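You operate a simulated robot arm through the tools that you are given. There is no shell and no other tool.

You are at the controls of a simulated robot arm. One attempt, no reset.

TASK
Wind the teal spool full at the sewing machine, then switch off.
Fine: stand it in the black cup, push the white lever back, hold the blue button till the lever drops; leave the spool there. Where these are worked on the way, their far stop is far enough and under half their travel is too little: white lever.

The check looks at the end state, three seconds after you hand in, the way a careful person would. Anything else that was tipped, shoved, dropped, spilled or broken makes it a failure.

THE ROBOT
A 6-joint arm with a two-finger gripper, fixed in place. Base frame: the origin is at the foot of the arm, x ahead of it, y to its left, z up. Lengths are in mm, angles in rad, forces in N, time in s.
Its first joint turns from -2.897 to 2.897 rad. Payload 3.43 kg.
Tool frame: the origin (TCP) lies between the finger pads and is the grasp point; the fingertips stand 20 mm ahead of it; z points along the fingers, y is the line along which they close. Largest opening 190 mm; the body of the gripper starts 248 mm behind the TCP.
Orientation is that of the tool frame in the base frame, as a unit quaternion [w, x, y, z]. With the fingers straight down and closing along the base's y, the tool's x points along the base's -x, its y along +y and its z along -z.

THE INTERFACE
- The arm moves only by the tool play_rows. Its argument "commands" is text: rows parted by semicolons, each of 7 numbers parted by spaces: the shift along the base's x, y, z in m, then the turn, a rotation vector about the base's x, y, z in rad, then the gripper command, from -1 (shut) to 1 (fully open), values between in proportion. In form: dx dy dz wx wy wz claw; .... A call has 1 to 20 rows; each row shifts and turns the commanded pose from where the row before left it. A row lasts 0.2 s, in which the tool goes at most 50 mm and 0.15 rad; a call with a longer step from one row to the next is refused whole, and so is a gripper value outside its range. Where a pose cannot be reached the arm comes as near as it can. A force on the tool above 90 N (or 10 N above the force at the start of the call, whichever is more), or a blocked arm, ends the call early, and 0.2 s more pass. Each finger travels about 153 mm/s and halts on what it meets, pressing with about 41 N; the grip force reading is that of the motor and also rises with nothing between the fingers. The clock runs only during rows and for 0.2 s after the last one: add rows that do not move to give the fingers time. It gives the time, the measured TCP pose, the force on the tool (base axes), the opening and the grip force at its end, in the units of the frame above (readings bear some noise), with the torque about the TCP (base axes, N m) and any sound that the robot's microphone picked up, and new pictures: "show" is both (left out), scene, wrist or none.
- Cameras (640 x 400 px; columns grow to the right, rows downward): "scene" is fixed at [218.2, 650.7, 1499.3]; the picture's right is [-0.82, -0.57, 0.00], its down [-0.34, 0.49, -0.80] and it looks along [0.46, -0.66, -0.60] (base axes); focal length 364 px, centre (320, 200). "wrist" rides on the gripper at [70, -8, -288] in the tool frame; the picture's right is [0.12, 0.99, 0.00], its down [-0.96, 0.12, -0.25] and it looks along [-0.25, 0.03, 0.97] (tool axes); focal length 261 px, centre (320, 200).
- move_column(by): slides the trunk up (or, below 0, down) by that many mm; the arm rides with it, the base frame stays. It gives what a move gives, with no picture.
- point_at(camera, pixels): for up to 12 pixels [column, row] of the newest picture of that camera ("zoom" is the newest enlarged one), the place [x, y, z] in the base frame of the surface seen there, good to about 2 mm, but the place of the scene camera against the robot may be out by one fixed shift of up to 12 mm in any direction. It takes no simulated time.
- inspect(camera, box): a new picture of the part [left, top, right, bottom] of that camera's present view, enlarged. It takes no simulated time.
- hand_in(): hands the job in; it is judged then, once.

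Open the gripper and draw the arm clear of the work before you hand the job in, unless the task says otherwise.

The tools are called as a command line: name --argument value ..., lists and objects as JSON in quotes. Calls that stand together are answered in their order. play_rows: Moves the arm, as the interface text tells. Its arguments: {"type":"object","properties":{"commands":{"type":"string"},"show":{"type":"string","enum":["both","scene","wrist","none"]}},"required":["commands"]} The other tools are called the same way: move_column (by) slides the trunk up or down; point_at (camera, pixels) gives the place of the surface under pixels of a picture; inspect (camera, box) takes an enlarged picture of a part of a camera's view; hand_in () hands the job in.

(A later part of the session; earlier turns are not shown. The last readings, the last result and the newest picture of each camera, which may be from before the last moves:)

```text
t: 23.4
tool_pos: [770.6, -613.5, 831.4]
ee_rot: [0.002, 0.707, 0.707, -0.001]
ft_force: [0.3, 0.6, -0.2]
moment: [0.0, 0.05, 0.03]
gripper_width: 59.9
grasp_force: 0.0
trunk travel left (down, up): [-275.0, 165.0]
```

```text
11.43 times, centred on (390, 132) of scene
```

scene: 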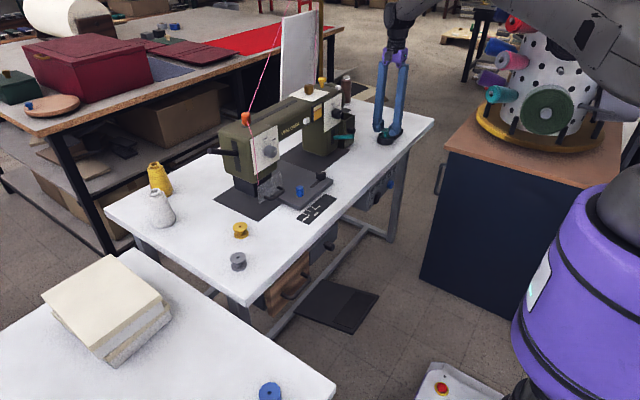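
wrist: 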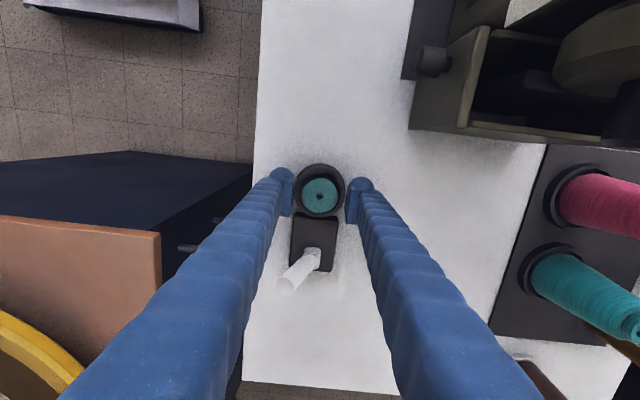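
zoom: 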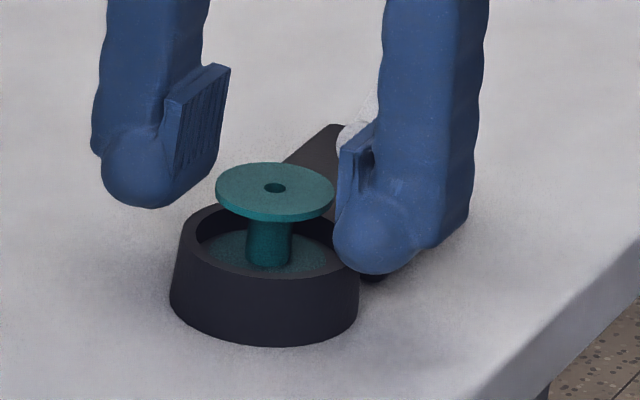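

The spool stands centred in the cup on its own. I rise straight up, then move back to the panel side, closing the fingers and turning the tool back +90°.

play_rows --commands "0 0 0.015 0 0 0 -0.37; 0 0 0.035 0 0 0 -0.37; 0 0 0.04 0 0 0 -0.37; 0 0 0.03 0 0 0 -0.37; -0.0173 0.0217 0 0 0 0.1428 -0.37; -0.0173 0.0217 0 0 0 0.1428 -0.5; -0.0173 0.0217 0 0 0 0.1428 -0.7; -0.0173 0.0217 0 0 0 0.1428 -0.9; -0.0173 0.0217 0 0 0 0.1428 -1; -0.0173 0.0217 0 0 0 0.1428 -1; -0.0173 0.0217 0 0 0 0.1428 -1; -0.0173 0.0217 0 0 0 0.1428 -1; -0.0173 0.0217 0 0 0 0.1428 -1; -0.0173 0.0217 0 0 0 0.1428 -1; -0.0173 0.0217 0 0 0 0.1428 -1; 0 0 0 0 0 0 -1" --show "both"

inspect --camera "scene" --box '[360, 105, 430, 150]'

```text
t: 26.8
tool_pos: [580.2, -373.6, 950.5]
ee_rot: [0.0, -0.001, 1.0, 0.0]
ft_force: [-0.9, 0.1, 0.0]
moment: [-0.08, -0.01, 0.0]
gripper_width: 0.0
grasp_force: 34.3
trunk travel left (down, up): [-275.0, 165.0]
```

scene: 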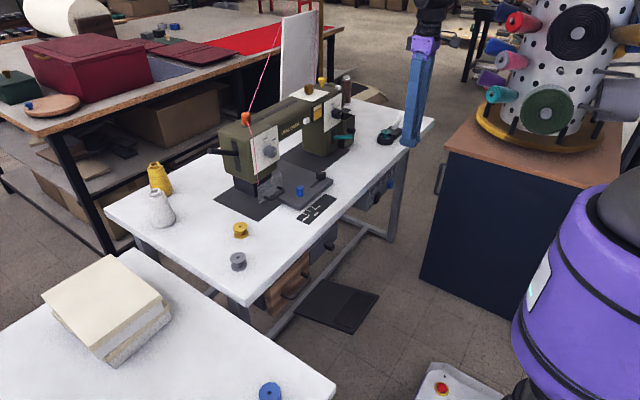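
wrist: 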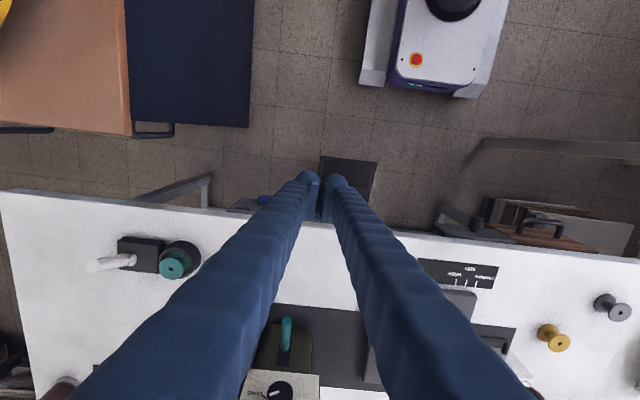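

```text
8.89 times, centred on (395, 128) of scene
```

zoom: 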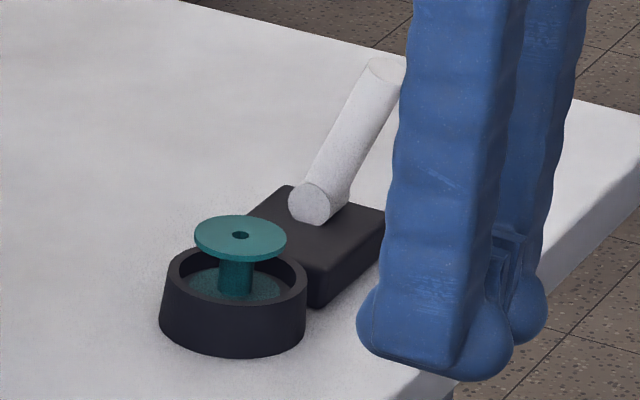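

The spool remains upright in the cup. The closed gripper is at (580,-374,950); I tilt it -0.3 rad (tip forward) and descend in front of the switch, keeping ~40 mm away.

play_rows --commands "0 0 -0.03 0 -0.1 0 -1; 0 0 -0.03 0 -0.1 0 -1; 0 0 -0.03 0 -0.1 0 -1; 0.004 0 -0.038 0 0 0 -1; 0.004 0 -0.038 0 0 0 -1; 0.004 0 -0.038 0 0 0 -1; 0.004 0 -0.038 0 0 0 -1; 0 0 0 0 0 0 -1" --show "both"

```text
t: 28.6
tool_pos: [596.7, -373.3, 707.7]
ee_rot: [0.149, 0.001, 0.989, 0.003]
ft_force: [0.5, -0.2, -0.3]
moment: [0.01, -0.02, 0.0]
gripper_width: 0.0
grasp_force: 34.3
trunk travel left (down, up): [-275.0, 165.0]
```

scene: 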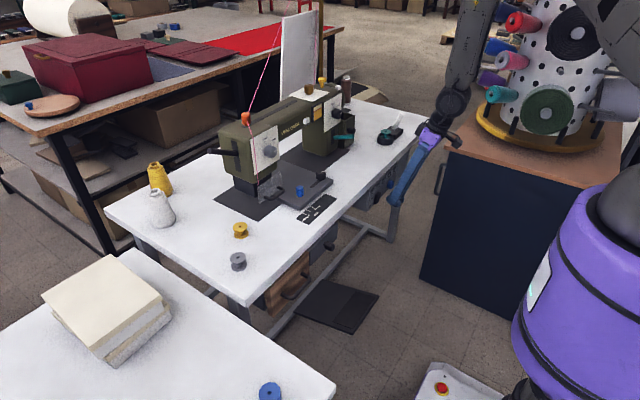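
wrist: 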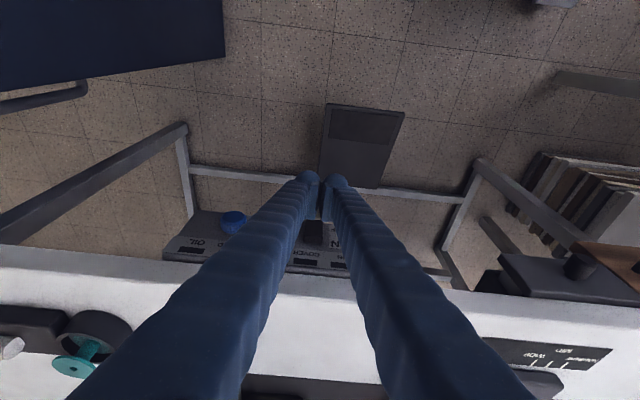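

I'm in front of the switch; zooming on the tip and rocker in the wrist view and in the scene.

inspect --camera "wrist" --box '[270, 160, 380, 280]'

inspect --camera "scene" --box '[340, 150, 430, 220]'

```text
3.33 times, centred on (325, 220) of wrist
```

zoom: 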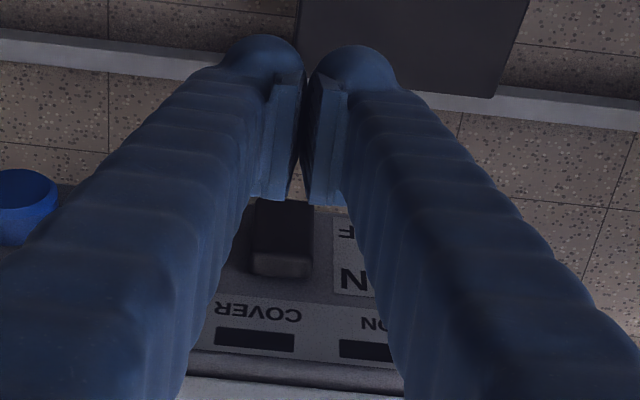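

```text
5.71 times, centred on (385, 185) of scene
```

zoom: 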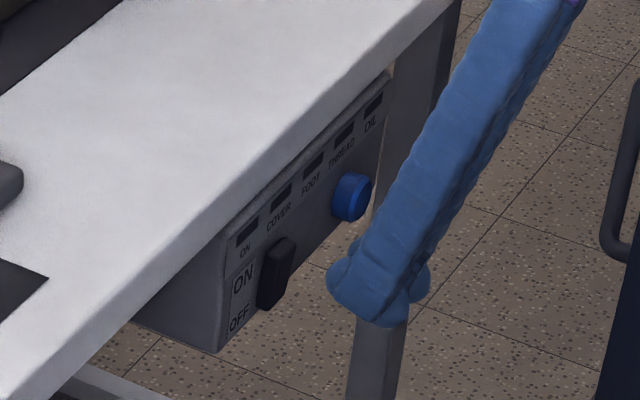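

The rocker at zoom (283,235) lies just ahead of the pads' front edge. I shift 2 mm in -y and advance to just short of contact.

play_rows --commands "0.015 -0.002 0 0 0 0 -1; 0.012 0 0 0 0 0 -1; 0.006 0 0 0 0 0 -1; 0 0 0 0 0 0 -1" --show "wrist"

inspect --camera "scene" --box '[340, 150, 430, 220]'

inspect --camera "wrist" --box '[280, 170, 370, 240]'

```text
t: 29.6
tool_pos: [630.2, -376.3, 708.8]
ee_rot: [0.151, 0.0, 0.989, 0.0]
ft_force: [0.3, 0.2, -0.4]
moment: [-0.01, 0.0, 0.01]
gripper_width: 0.2
grasp_force: 34.7
trunk travel left (down, up): [-275.0, 165.0]
```

wrist: 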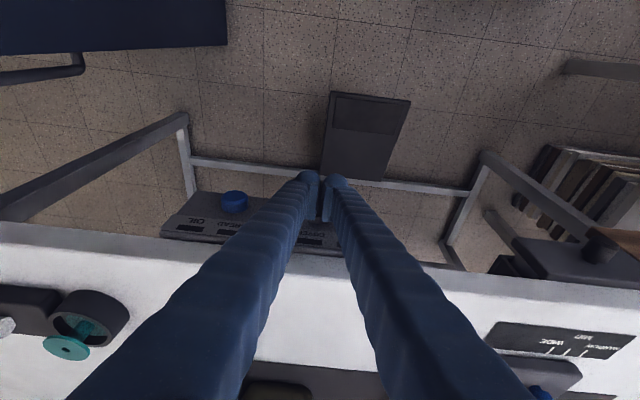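

```text
5.71 times, centred on (385, 185) of scene
```

zoom: 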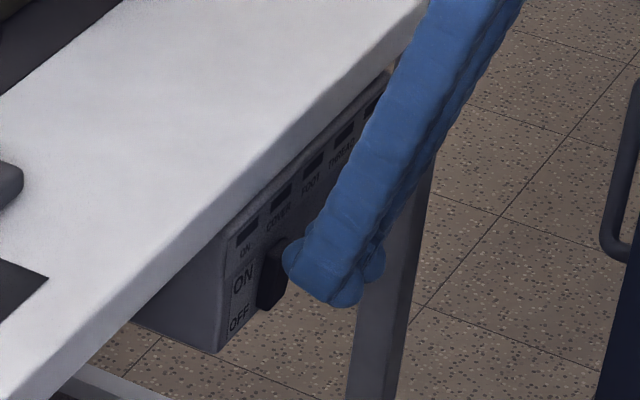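

```text
5.71 times, centred on (325, 205) of wrist
```

zoom: 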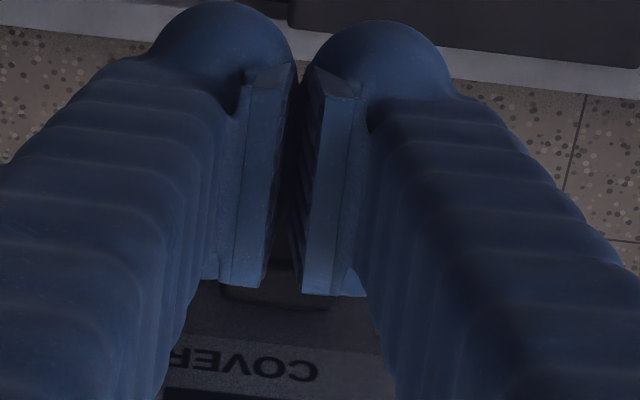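

The pads are a few mm from the rocker's upper end. I advance in small steps watching force and sound.

play_rows --commands "0.003 0 0 0 0 0 -1; 0.002 0 0 0 0 0 -1; 0.002 0 0 0 0 0 -1; 0.001 0 0 0 0 0 -1" --show "none"

inspect --camera "scene" --box '[350, 165, 400, 205]'

```text
t: 30.6
tool_pos: [638.6, -378.2, 709.9]
ee_rot: [0.15, 0.0, 0.989, 0.0]
ft_force: [-0.3, 0.3, -0.6]
moment: [-0.01, 0.04, -0.02]
gripper_width: 0.0
grasp_force: 34.5
trunk travel left (down, up): [-275.0, 165.0]
```

```text
10.00 times, centred on (375, 185) of scene
```

zoom: 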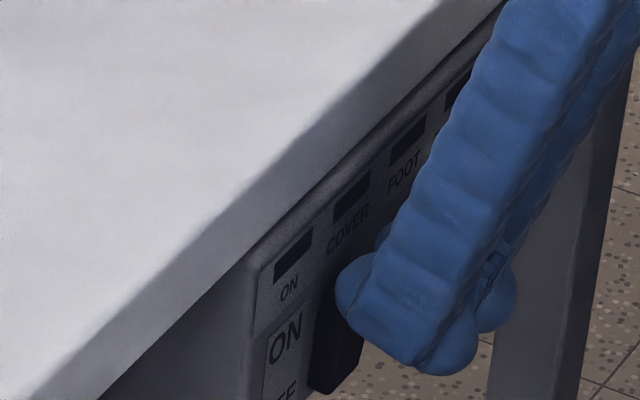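

Still no force at x≈638.6; I continue in 2 mm steps.

play_rows --commands "0.002 0 0 0 0 0 -1; 0.002 0 0 0 0 0 -1; 0 0 0 0 0 0 -1" --show "none"

inspect --camera "scene" --box '[350, 165, 400, 205]'

```text
t: 31.4
tool_pos: [641.1, -377.7, 707.4]
ee_rot: [0.151, 0.0, 0.989, -0.001]
ft_force: [-4.4, 0.5, 1.2]
moment: [-0.05, -0.03, 0.04]
gripper_width: 5.9
grasp_force: 34.2
trunk travel left (down, up): [-275.0, 165.0]
```

```text
10.00 times, centred on (375, 185) of scene
```

zoom: 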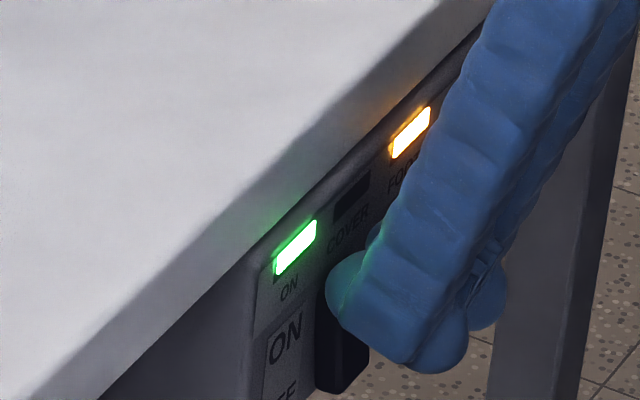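

The ON lamp lit green and the FOOT lamp lit orange. I back off from the switch and view all lamps.

play_rows --commands "-0.01 0 0 0 0 0 -1; -0.03 0 0 0 0 0 -1; -0.04 0 0 0 0 0 -1; 0 0 0 0 0 0 -1" --show "both"

inspect --camera "scene" --box '[345, 155, 410, 205]'

inspect --camera "scene" --box '[205, 60, 425, 230]'

```text
t: 32.4
tool_pos: [570.7, -385.9, 713.8]
ee_rot: [0.146, 0.0, 0.989, 0.01]
ft_force: [-0.3, -1.1, 0.4]
moment: [0.01, -0.03, 0.02]
gripper_width: 0.0
grasp_force: 34.2
out of reach, approached as far as the arm can: row 3
trunk travel left (down, up): [-275.0, 165.0]
```

scene: 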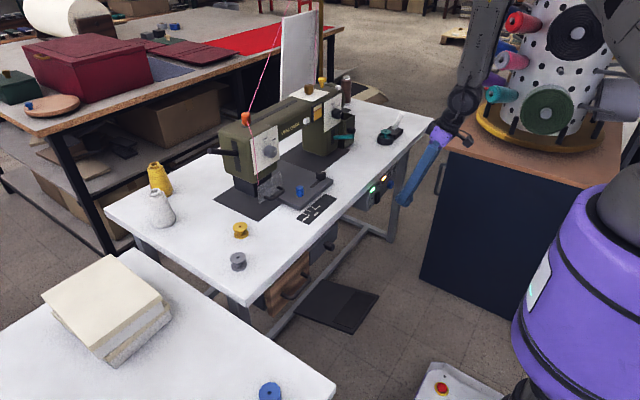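
wrist: 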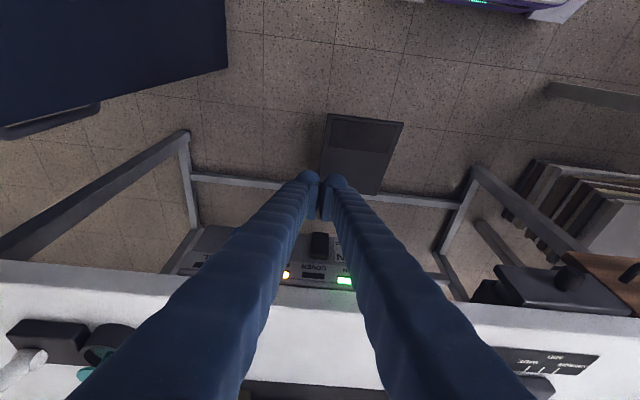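

```text
8.00 times, centred on (378, 180) of scene
```

zoom: 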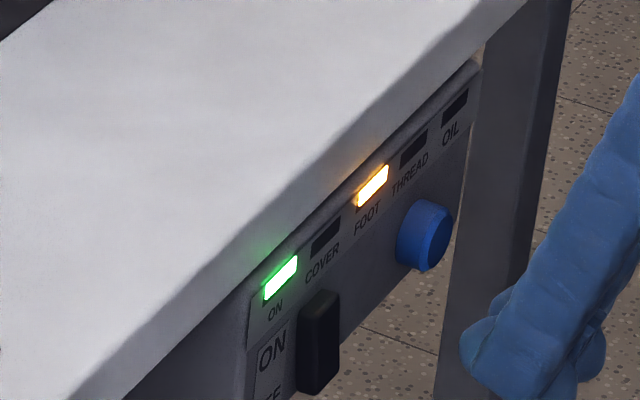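

```text
2.35 times, centred on (315, 145) of scene
```

zoom: 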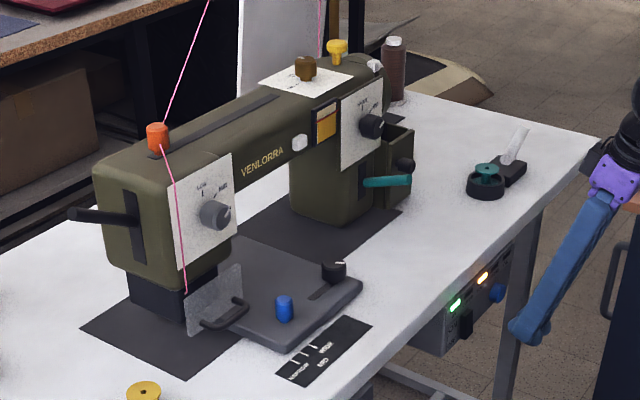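

The panel shows ON (green) and FOOT (orange) lit; COVER, THREAD, OIL dark. I'll first try the stated steps; before going to the lever, I measure the spool drum on the cabinet for arm clearance.

point_at --camera "scene" --pixels '[[490, 95], [487, 78], [503, 62], [510, 22], [490, 45], [545, 115], [580, 95], [530, 60], [610, 100], [480, 118], [447, 147], [560, 10]]'

play_rows --commands "0 0 0.04 0 0.1 0 -1; 0 0 0.04 0 0.1 0 -1; 0 0 0.04 0 0.1 0 -1; 0 0 0.04 0 0 0 -1; 0.005 0 0.04 0 0 0 -1; 0.005 0 0.04 0 0 0 -1; 0 0 0 0 0 0 -1" --show "both"

```text
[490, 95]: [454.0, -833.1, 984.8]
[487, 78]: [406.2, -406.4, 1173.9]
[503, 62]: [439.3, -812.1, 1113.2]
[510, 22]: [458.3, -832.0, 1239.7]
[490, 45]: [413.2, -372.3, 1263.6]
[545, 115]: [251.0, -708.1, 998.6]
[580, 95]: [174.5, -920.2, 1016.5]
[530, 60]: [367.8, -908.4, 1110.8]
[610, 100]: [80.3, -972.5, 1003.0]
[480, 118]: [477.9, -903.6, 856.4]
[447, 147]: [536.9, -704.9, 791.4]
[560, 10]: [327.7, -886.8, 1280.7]
```

```text
t: 34.0
tool_pos: [584.5, -379.5, 941.4]
ee_rot: [0.001, 0.001, 1.0, 0.0]
ft_force: [-0.5, -0.2, 0.9]
moment: [-0.04, 0.01, 0.0]
gripper_width: 0.0
grasp_force: 34.1
out of reach, approached as far as the arm can: row 2
trunk travel left (down, up): [-275.0, 165.0]
```

scene: 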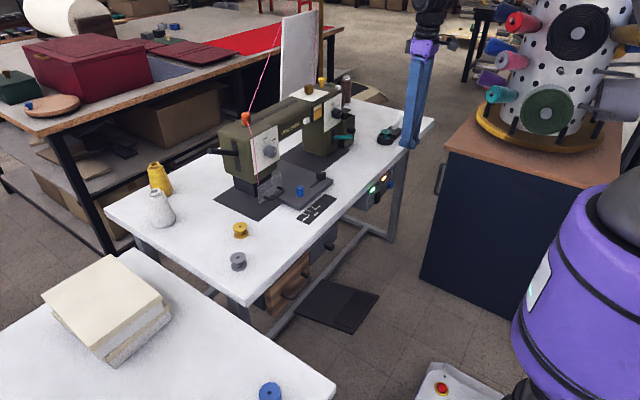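
wrist: 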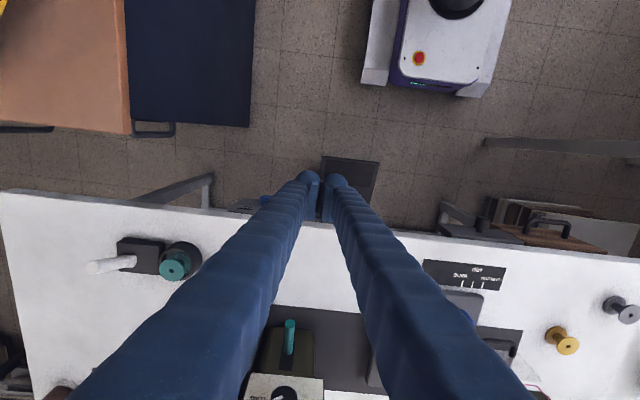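

The drum's nearest items are over 250 mm from the arm's line to the lever, so there's room. Now measuring the white lever in the wrist view.

inspect --camera "wrist" --box '[75, 225, 205, 295]'

```text
4.92 times, centred on (140, 260) of wrist
```

zoom: 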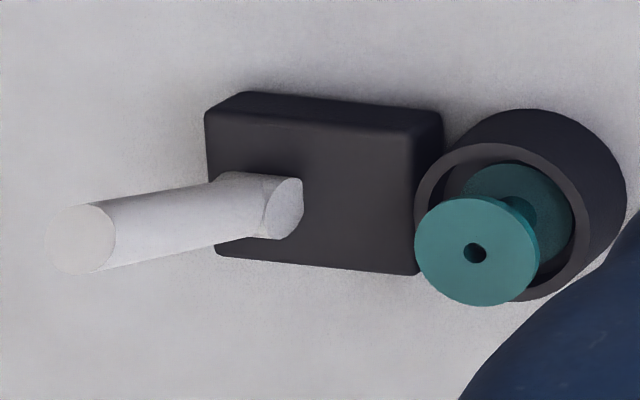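

point_at --camera "zoom" --pixels '[[80, 238], [95, 215], [65, 245], [115, 240], [92, 268], [150, 220], [200, 210], [180, 195], [185, 240], [240, 185], [285, 205], [260, 225]]'

```text
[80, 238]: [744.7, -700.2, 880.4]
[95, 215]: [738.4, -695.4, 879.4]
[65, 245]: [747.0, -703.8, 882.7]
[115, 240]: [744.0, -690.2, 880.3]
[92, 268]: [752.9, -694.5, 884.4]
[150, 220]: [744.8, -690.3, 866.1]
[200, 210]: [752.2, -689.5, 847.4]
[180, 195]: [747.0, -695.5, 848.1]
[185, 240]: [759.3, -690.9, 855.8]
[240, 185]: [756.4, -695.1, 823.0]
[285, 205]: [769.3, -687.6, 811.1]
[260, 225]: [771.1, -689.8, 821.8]
```

Lever axis is at y≈-699, tip (745, 881), pivot near (769, 811). I move the closed gripper to the lever's near side with a slight outward tilt, staying above it, then descend to z≈875.

play_rows --commands "0.013 -0.04 0 -0.05 -0.1 0 -1; 0.013 -0.04 0 -0.05 -0.1 0 -1; 0.013 -0.04 0 -0.05 -0.1 0 -1; 0.013 -0.04 0 0 0 0 -1; 0.013 -0.04 0 0 0 0 -1; 0.013 -0.04 0 0 0 0 -1; 0.013 -0.04 0 0 0 0 -1; 0.013 -0.039 0 0 0 0 -1; 0 0 0 0 0 0 -1" --show "both"

```text
t: 36.0
tool_pos: [686.8, -697.2, 939.6]
ee_rot: [0.15, 0.0, 0.986, -0.074]
ft_force: [-0.3, -0.7, -0.5]
moment: [0.06, 0.0, 0.01]
gripper_width: 0.0
grasp_force: 34.0
trunk travel left (down, up): [-275.0, 165.0]
```

scene: 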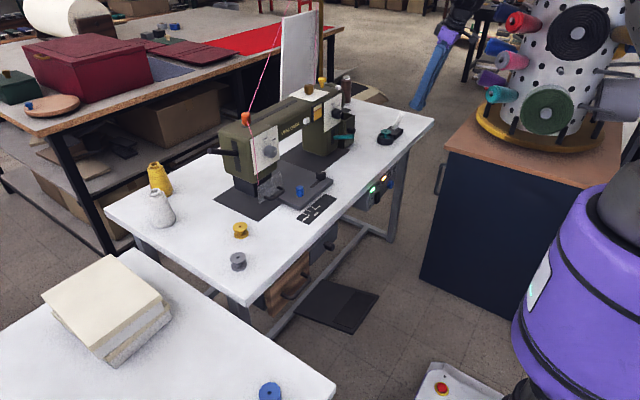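
wrist: 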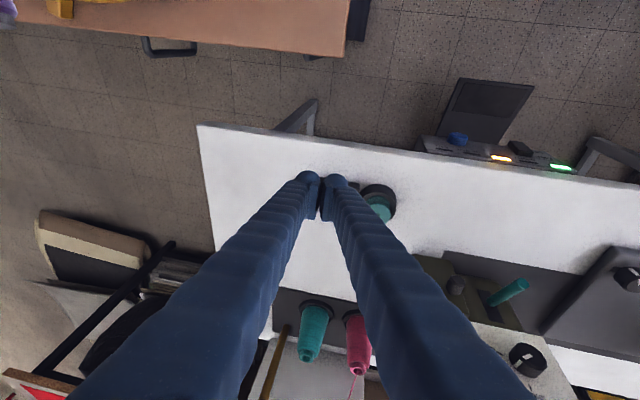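

Gripper at (687,-697,940); the lever is hidden behind the fingers in the wrist view. I descend to z≈875 and check from the scene zoom.

play_rows --commands "0 -0.001 -0.033 0 0 0 -1; 0 0 -0.032 0 0 0 -1; 0 0 0 0 0 0 -1" --show "wrist"

inspect --camera "wrist" --box '[270, 160, 410, 250]'

inspect --camera "scene" --box '[365, 85, 445, 145]'

```text
t: 36.8
tool_pos: [687.0, -696.9, 875.4]
ee_rot: [0.15, -0.001, 0.986, -0.073]
ft_force: [-0.2, 0.0, 0.0]
moment: [0.0, -0.01, 0.02]
gripper_width: 0.2
grasp_force: 34.4
trunk travel left (down, up): [-275.0, 165.0]
```

wrist: 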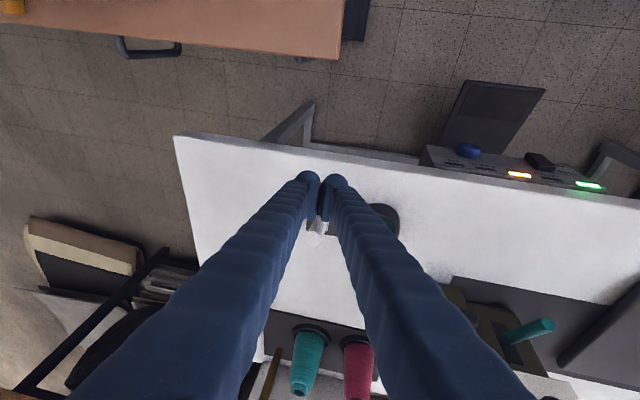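

```text
4.44 times, centred on (340, 205) of wrist
```

zoom: 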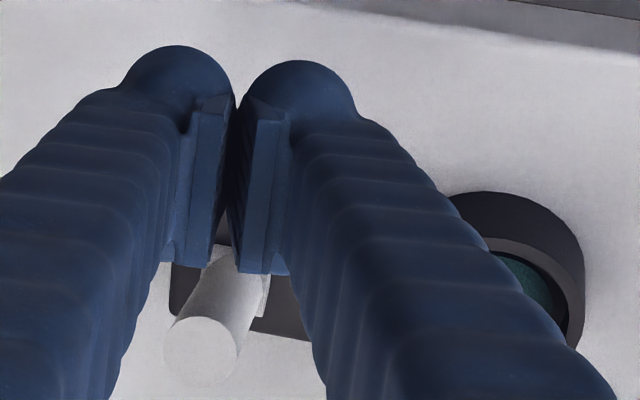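

```text
6.67 times, centred on (405, 115) of scene
```

zoom: 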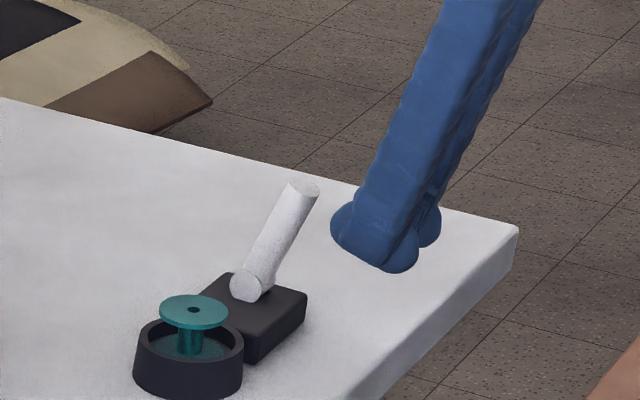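

The lever is straight ahead of the pads. I advance to contact (expected around x≈718) in decreasing steps and watch force.

play_rows --commands "0.02 -0.001 0 0 0 0 -1; 0.005 0 0 0 0 0 -1; 0.005 0 0 0 0 0 -1; 0.005 0 0 0 0 0 -1; 0 0 0 0 0 0 -1" --show "none"

inspect --camera "scene" --box '[365, 85, 445, 145]'

```text
t: 38.0
tool_pos: [722.1, -698.4, 875.3]
ee_rot: [0.15, 0.001, 0.986, -0.074]
ft_force: [0.0, 0.6, 1.1]
moment: [0.01, 0.01, 0.02]
gripper_width: 0.0
grasp_force: 34.4
trunk travel left (down, up): [-275.0, 165.0]
```

```text
6.67 times, centred on (405, 115) of scene
```

zoom: 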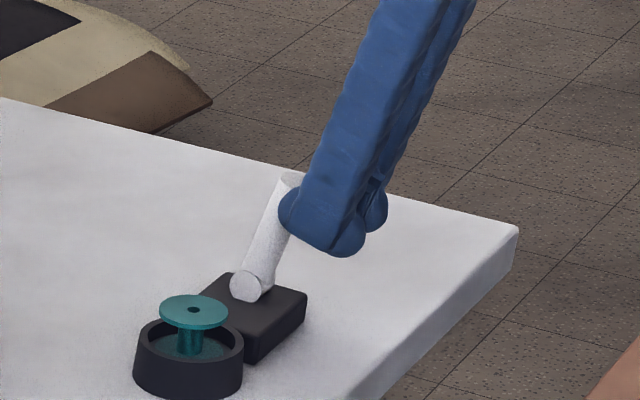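

The pads now touch the lever and it has begun to move with almost no force. I continue pushing +x.

play_rows --commands "0.005 0 0 0 0 0 -1; 0.005 0 0 0 0 0 -1; 0.005 0 0 0 0 0 -1; 0.005 0 0 0 0 0 -1; 0 0 0 0 0 0 -1" --show "none"

inspect --camera "scene" --box '[365, 85, 445, 145]'

```text
t: 39.2
tool_pos: [744.2, -700.4, 874.4]
ee_rot: [0.15, 0.001, 0.986, -0.075]
ft_force: [-1.2, -0.3, 1.1]
moment: [0.01, -0.06, -0.03]
gripper_width: 0.0
grasp_force: 34.4
trunk travel left (down, up): [-275.0, 165.0]
```

```text
6.67 times, centred on (405, 115) of scene
```

zoom: 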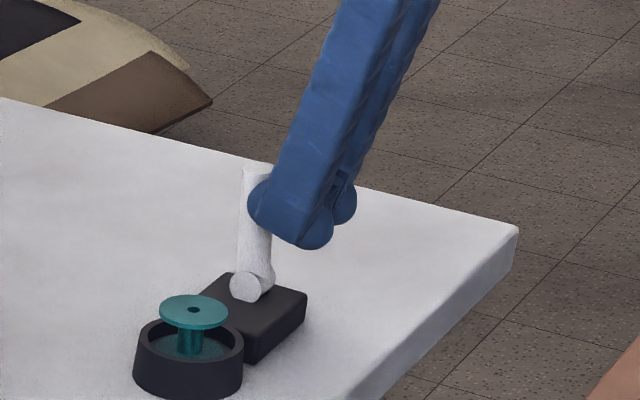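

The lever is now nearly upright, force only ~1 N. I keep pushing toward its far stop.

play_rows --commands "0.005 0 0 0 0 0 -1; 0.005 0 0 0 0 0 -1; 0.004 0 0 0 0 0 -1; 0.003 0 0 0 0 0 -1; 0 0 0 0 0 0 -1" --show "none"

inspect --camera "scene" --box '[365, 85, 445, 145]'

```text
t: 40.4
tool_pos: [761.0, -699.2, 875.7]
ee_rot: [0.15, -0.001, 0.986, -0.074]
ft_force: [-2.1, 0.4, -0.3]
moment: [-0.01, 0.03, 0.04]
gripper_width: 0.0
grasp_force: 34.4
trunk travel left (down, up): [-275.0, 165.0]
```

```text
6.67 times, centred on (405, 115) of scene
```

zoom: 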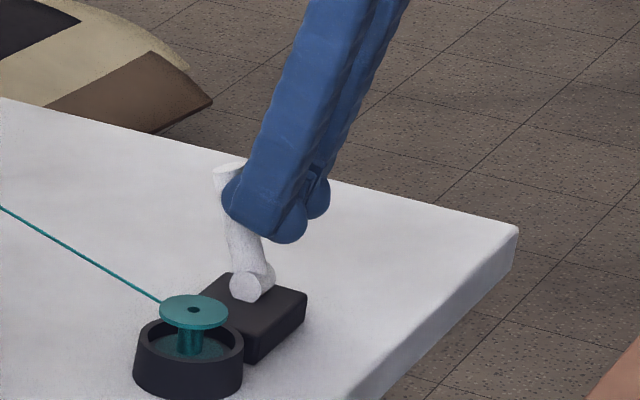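

A teal thread has appeared on the spool — the winder is engaged. I push a few more mm to the lever's far stop, watching force.

play_rows --commands "0.003 0 0 0 0 0 -1; 0.003 0 0 0 0 0 -1; 0.003 0 0 0 0 0 -1; 0 0 0 0 0 0 -1" --show "none"

inspect --camera "scene" --box '[365, 85, 445, 145]'

```text
t: 41.4
tool_pos: [762.5, -698.0, 874.1]
ee_rot: [0.149, -0.001, 0.986, -0.073]
ft_force: [-46.0, 15.2, 1.0]
moment: [0.02, 0.54, 0.47]
gripper_width: 5.7
grasp_force: 34.3
trunk travel left (down, up): [-275.0, 165.0]
```

```text
6.67 times, centred on (405, 115) of scene
```

zoom: 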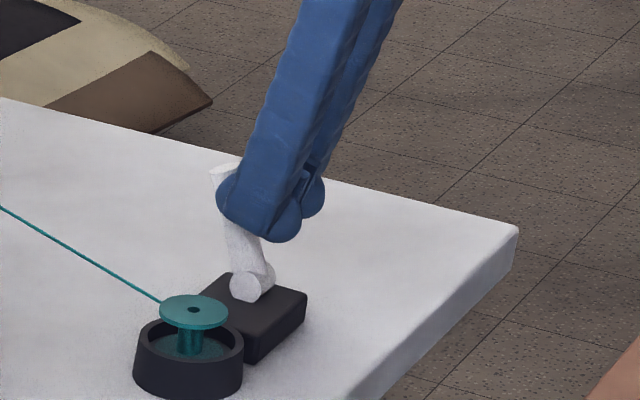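

46 N: the lever is at its far stop. I back straight off along -x, then rise, and check the lever stays back.

play_rows --commands "-0.01 0 0 0 0 0 -1; -0.02 0 0 0 0 0 -1; -0.03 0 0 0 0 0 -1; -0.02 0 0.03 0 0 0 -1; 0 0 0.045 0 0 0 -1; 0 0 0 0 0 0 -1" --show "both"

inspect --camera "scene" --box '[330, 75, 430, 145]'

```text
t: 42.8
tool_pos: [688.4, -700.9, 950.3]
ee_rot: [0.15, 0.0, 0.986, -0.074]
ft_force: [-0.2, 0.9, 0.1]
moment: [-0.01, 0.03, -0.02]
gripper_width: 0.0
grasp_force: 33.9
trunk travel left (down, up): [-275.0, 165.0]
```

scene: 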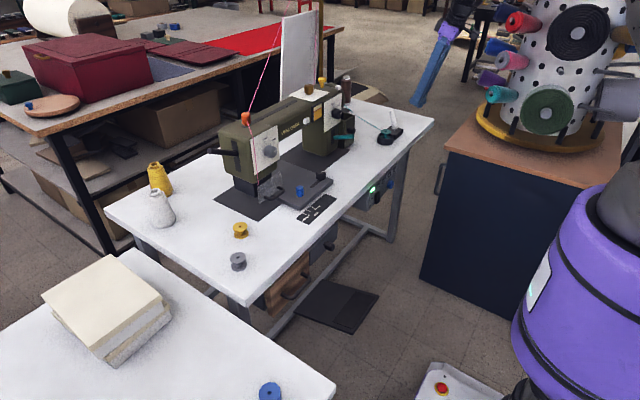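
wrist: 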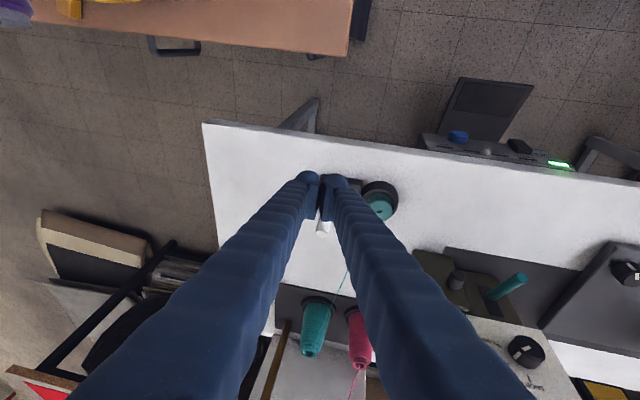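

```text
5.71 times, centred on (380, 110) of scene
```

zoom: 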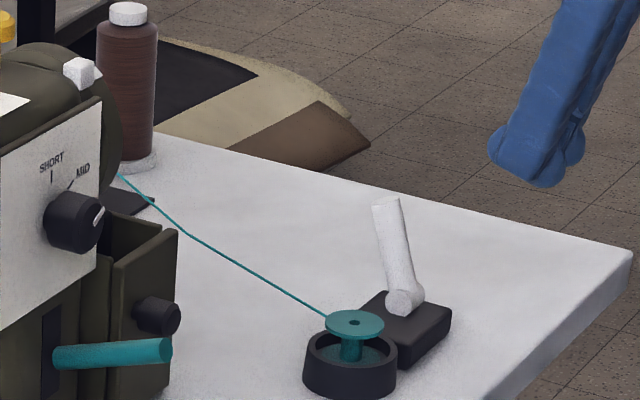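

The lever stays back, the teal thread runs to the spool and the FOOT lamp went out — ready to wind. I move to in front of the blue button (660,-484,684).

play_rows --commands "-0.0186 0.0434 0 0.05 0 0.008 -1; -0.0186 0.0434 0 0.05 0 0.007 -1; -0.0186 0.0434 0 0.05 0 0.007 -1; -0.0186 0.0434 0 0 0 0 -1; -0.0186 0.0434 0 0 0 0 -1; 0 0 -0.042 0 0 0 -1; 0 0 -0.042 0 0 0 -1; 0 0 -0.042 0 0 0 -1; 0 0 -0.042 0 0 0 -1; 0 0 -0.042 0 0 0 -1; 0 0 -0.042 0 0 0 -1; 0 0 0 0 0 0 -1" --show "both"

inspect --camera "wrist" --box '[270, 160, 400, 260]'

inspect --camera "scene" --box '[345, 150, 425, 210]'

```text
t: 45.4
tool_pos: [596.0, -483.8, 696.4]
ee_rot: [0.151, 0.0, 0.989, 0.002]
ft_force: [0.7, -0.5, -1.5]
moment: [0.05, 0.01, 0.02]
gripper_width: 0.0
grasp_force: 33.8
trunk travel left (down, up): [-275.0, 165.0]
```

scene: 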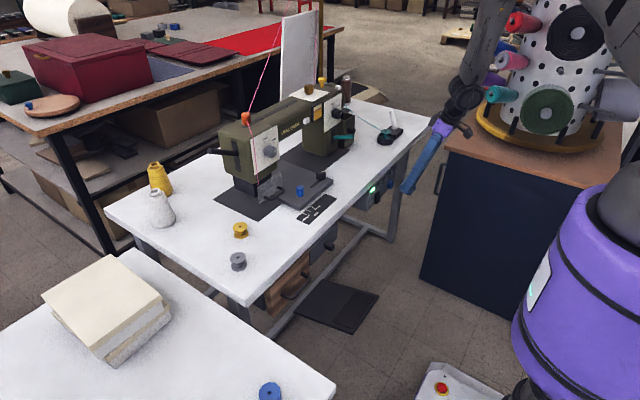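
wrist: 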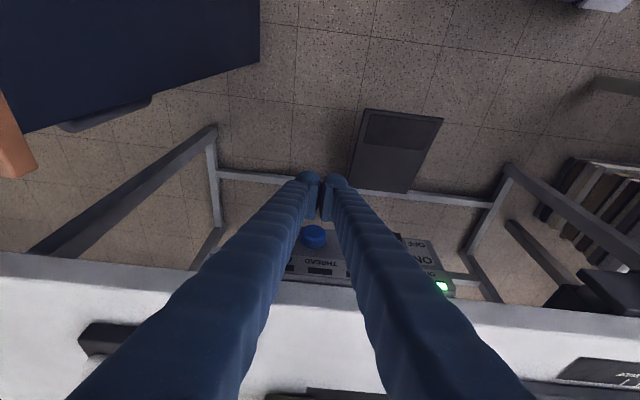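

```text
4.00 times, centred on (335, 210) of wrist
```

zoom: 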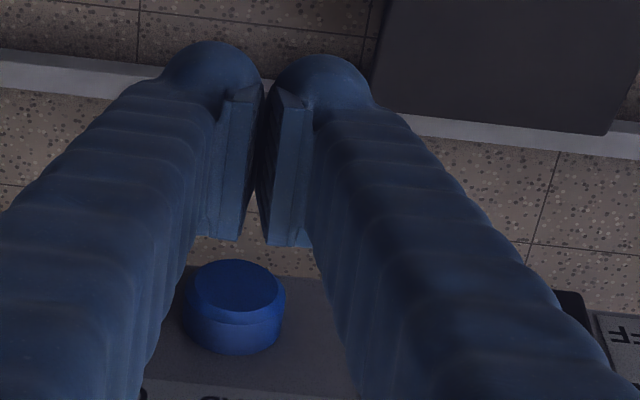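

```text
6.67 times, centred on (385, 180) of scene
```

zoom: 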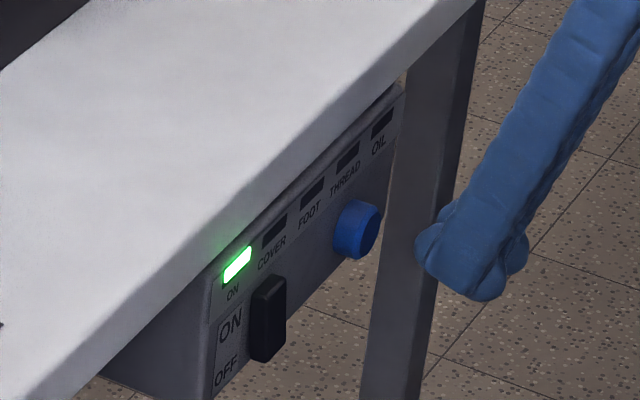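

Only ON is lit and the tip is lined up with the button. I approach to just short of contact, then press in small steps.

play_rows --commands "0.02 0 0 0 0 0 -1; 0.014 0 0 0 0 0 -1; 0.004 0 0 0 0 0 -1; 0.003 0 0 0 0 0 -1; 0 0 0 0 0 0 -1" --show "none"

inspect --camera "scene" --box '[345, 150, 425, 210]'

```text
t: 46.6
tool_pos: [638.4, -483.4, 697.7]
ee_rot: [0.15, 0.0, 0.989, 0.002]
ft_force: [-1.1, -0.8, -0.2]
moment: [0.01, 0.0, -0.03]
gripper_width: 0.3
grasp_force: 34.5
trunk travel left (down, up): [-275.0, 165.0]
```

```text
6.67 times, centred on (385, 180) of scene
```

zoom: 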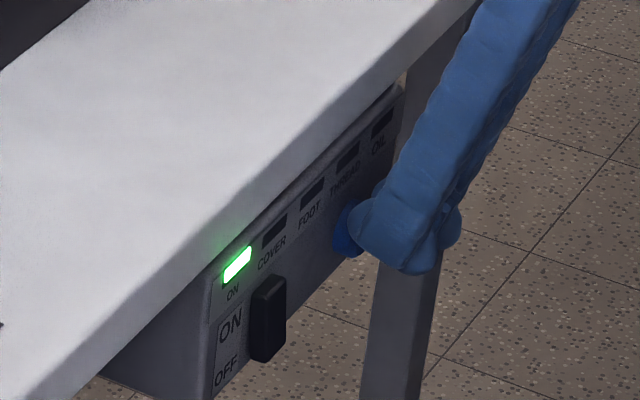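

Near contact at x≈638. I press further in 2 mm steps.

play_rows --commands "0.002 0 0 0 0 0 -1; 0.002 0 0 0 0 0 -1; 0 0 0 0 0 0 -1" --show "none"

inspect --camera "scene" --box '[330, 75, 430, 145]'

```text
t: 47.4
tool_pos: [641.8, -482.7, 698.2]
ee_rot: [0.151, 0.0, 0.989, 0.002]
ft_force: [-2.7, -0.3, -0.6]
moment: [0.03, 0.02, -0.01]
gripper_width: 0.0
grasp_force: 34.8
trunk travel left (down, up): [-275.0, 165.0]
heard: click
```

```text
5.71 times, centred on (380, 110) of scene
```

zoom: 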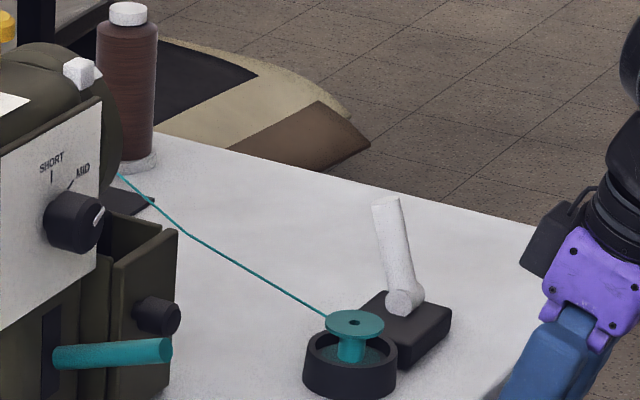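

A click was heard and the spool's core looks thicker already. I hold the button, pressing 1 mm more for margin.

play_rows --commands "0.001 0 0 0 0 0 -1; 0 0 0 0 0 0 -1; 0 0 0 0 0 0 -1; 0 0 0 0 0 0 -1; 0 0 0 0 0 0 -1; 0 0 0 0 0 0 -1; 0 0 0 0 0 0 -1; 0 0 0 0 0 0 -1" --show "none"

inspect --camera "scene" --box '[330, 75, 430, 145]'

```text
t: 49.2
tool_pos: [641.0, -483.7, 700.3]
ee_rot: [0.15, 0.001, 0.989, 0.001]
ft_force: [-3.2, 1.0, 1.0]
moment: [0.03, -0.01, -0.03]
gripper_width: 0.1
grasp_force: 35.0
trunk travel left (down, up): [-275.0, 165.0]
```

```text
5.71 times, centred on (380, 110) of scene
```

zoom: 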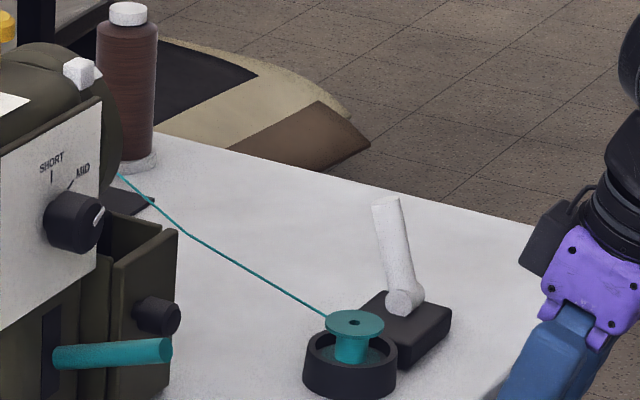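

The thread on the spool is growing (core wider at zoom (352,348)) and the lever is still back. I keep holding.

play_rows --commands "0 0 0 0 0 0 -1; 0 0 0 0 0 0 -1; 0 0 0 0 0 0 -1; 0 0 0 0 0 0 -1; 0 0 0 0 0 0 -1; 0 0 0 0 0 0 -1; 0 0 0 0 0 0 -1; 0 0 0 0 0 0 -1; 0 0 0 0 0 0 -1; 0 0 0 0 0 0 -1" --show "none"

inspect --camera "scene" --box '[330, 75, 430, 145]'

```text
t: 51.4
tool_pos: [642.3, -483.9, 698.3]
ee_rot: [0.15, 0.001, 0.989, 0.001]
ft_force: [-3.9, -0.4, 1.5]
moment: [0.01, 0.01, -0.02]
gripper_width: 0.1
grasp_force: 34.4
trunk travel left (down, up): [-275.0, 165.0]
```

```text
5.71 times, centred on (380, 110) of scene
```

zoom: 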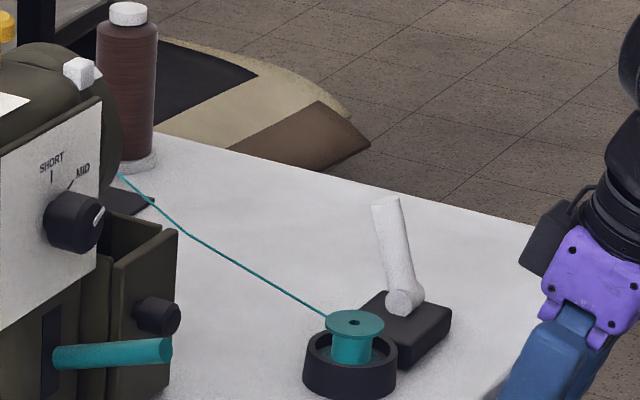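

The winding is growing further, the lever still back; I hold on with shorter checks.

play_rows --commands "0 0 0 0 0 0 -1; 0 0 0 0 0 0 -1; 0 0 0 0 0 0 -1; 0 0 0 0 0 0 -1; 0 0 0 0 0 0 -1; 0 0 0 0 0 0 -1" --show "none"

inspect --camera "scene" --box '[330, 75, 430, 145]'

```text
t: 52.8
tool_pos: [642.3, -483.3, 699.4]
ee_rot: [0.151, 0.001, 0.989, 0.002]
ft_force: [-3.6, 0.1, 0.0]
moment: [-0.03, 0.0, -0.07]
gripper_width: 0.0
grasp_force: 34.4
trunk travel left (down, up): [-275.0, 165.0]
```

```text
5.71 times, centred on (380, 110) of scene
```

zoom: 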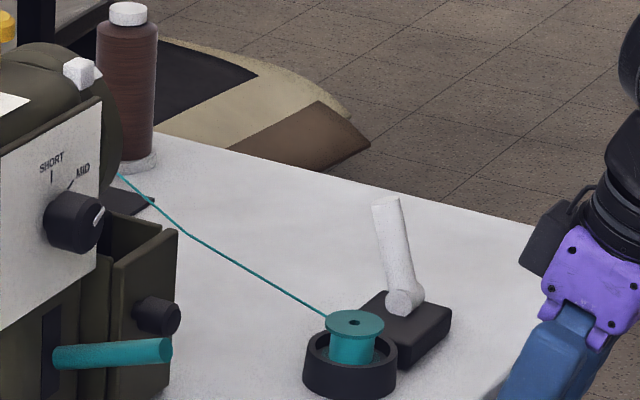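

Still winding; the lever hasn't dropped yet, so I keep holding.

play_rows --commands "0 0 0 0 0 0 -1; 0 0 0 0 0 0 -1; 0 0 0 0 0 0 -1; 0 0 0 0 0 0 -1; 0 0 0 0 0 0 -1; 0 0 0 0 0 0 -1" --show "none"

inspect --camera "scene" --box '[330, 75, 430, 145]'

```text
t: 54.2
tool_pos: [641.4, -482.7, 698.2]
ee_rot: [0.15, 0.001, 0.989, 0.002]
ft_force: [-3.9, -0.8, 1.5]
moment: [-0.05, -0.03, -0.06]
gripper_width: 0.1
grasp_force: 34.4
trunk travel left (down, up): [-275.0, 165.0]
```

```text
5.71 times, centred on (380, 110) of scene
```

zoom: 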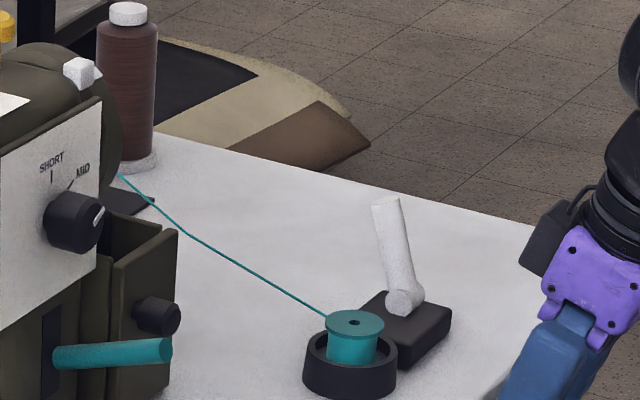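

The winding is nearly as wide as the flange; lever still up. I hold on.

play_rows --commands "0 0 0 0 0 0 -1; 0 0 0 0 0 0 -1; 0 0 0 0 0 0 -1; 0 0 0 0 0 0 -1" --show "none"

inspect --camera "scene" --box '[330, 75, 430, 145]'

```text
t: 55.2
tool_pos: [642.9, -483.1, 697.9]
ee_rot: [0.15, 0.0, 0.989, 0.001]
ft_force: [-3.9, -0.1, 0.8]
moment: [-0.02, -0.02, -0.1]
gripper_width: 0.0
grasp_force: 34.9
trunk travel left (down, up): [-275.0, 165.0]
```

```text
5.71 times, centred on (380, 110) of scene
```

zoom: 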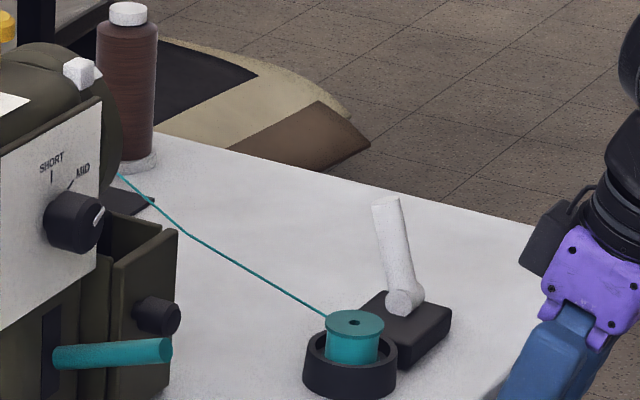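

Lever still back; continuing to hold.

play_rows --commands "0 0 0 0 0 0 -1; 0 0 0 0 0 0 -1; 0 0 0 0 0 0 -1; 0 0 0 0 0 0 -1; 0 0 0 0 0 0 -1" --show "none"

inspect --camera "scene" --box '[330, 75, 430, 145]'

```text
t: 56.4
tool_pos: [642.0, -483.0, 699.6]
ee_rot: [0.15, 0.0, 0.989, 0.001]
ft_force: [-4.5, -0.7, 1.5]
moment: [-0.02, -0.02, -0.02]
gripper_width: 0.1
grasp_force: 34.2
trunk travel left (down, up): [-275.0, 165.0]
```

```text
5.71 times, centred on (380, 110) of scene
```

zoom: 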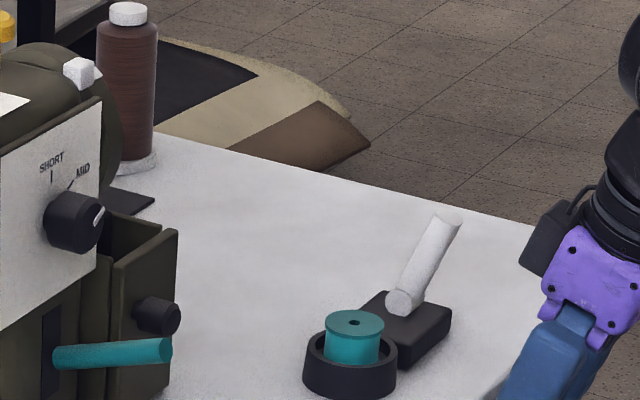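

The lever has dropped and the thread is cut; the spool is full. I release the button at once by backing off.

play_rows --commands "-0.015 0 0 0 0 0 -1; -0.03 0 0 0 0 0 -1; 0 0 0 0 0 0 -1" --show "both"

inspect --camera "scene" --box '[345, 150, 425, 210]'

inspect --camera "scene" --box '[205, 70, 425, 230]'

```text
t: 57.2
tool_pos: [596.9, -483.2, 698.1]
ee_rot: [0.15, 0.001, 0.989, 0.001]
ft_force: [0.4, -0.2, -0.8]
moment: [0.08, -0.01, 0.01]
gripper_width: 0.0
grasp_force: 33.9
trunk travel left (down, up): [-275.0, 165.0]
```

scene: 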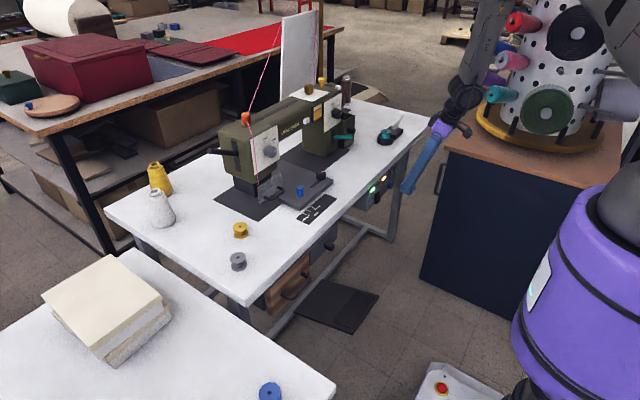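
wrist: 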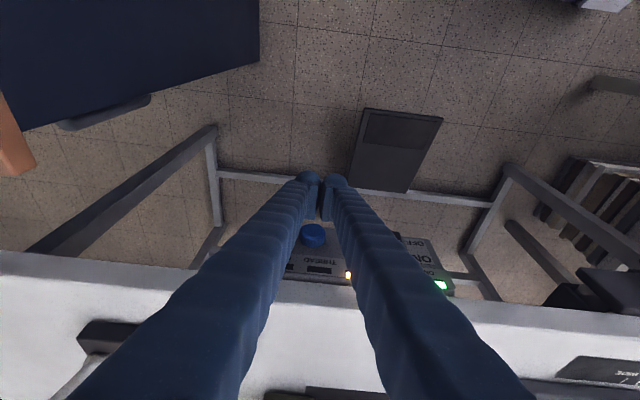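

```text
6.67 times, centred on (385, 180) of scene
```

zoom: 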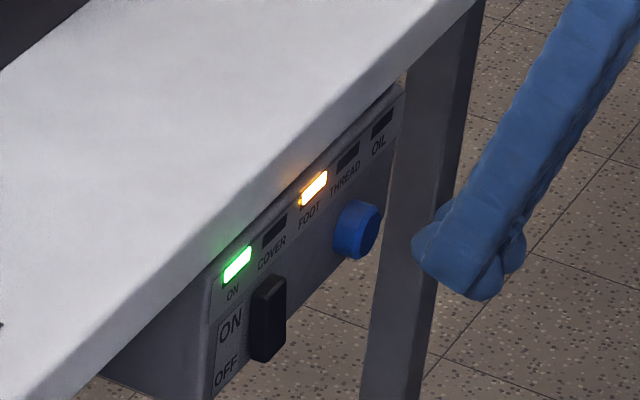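

```text
2.50 times, centred on (315, 150) of scene
```

zoom: 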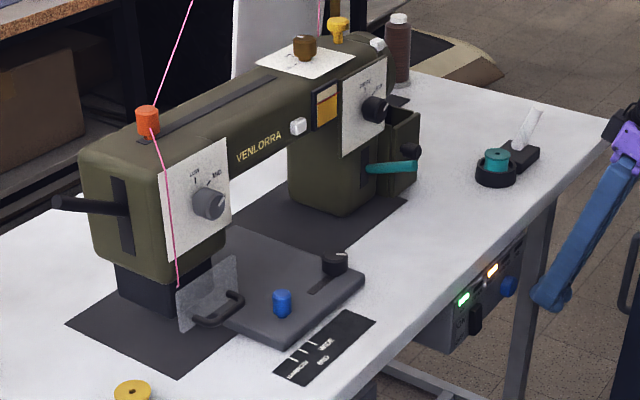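

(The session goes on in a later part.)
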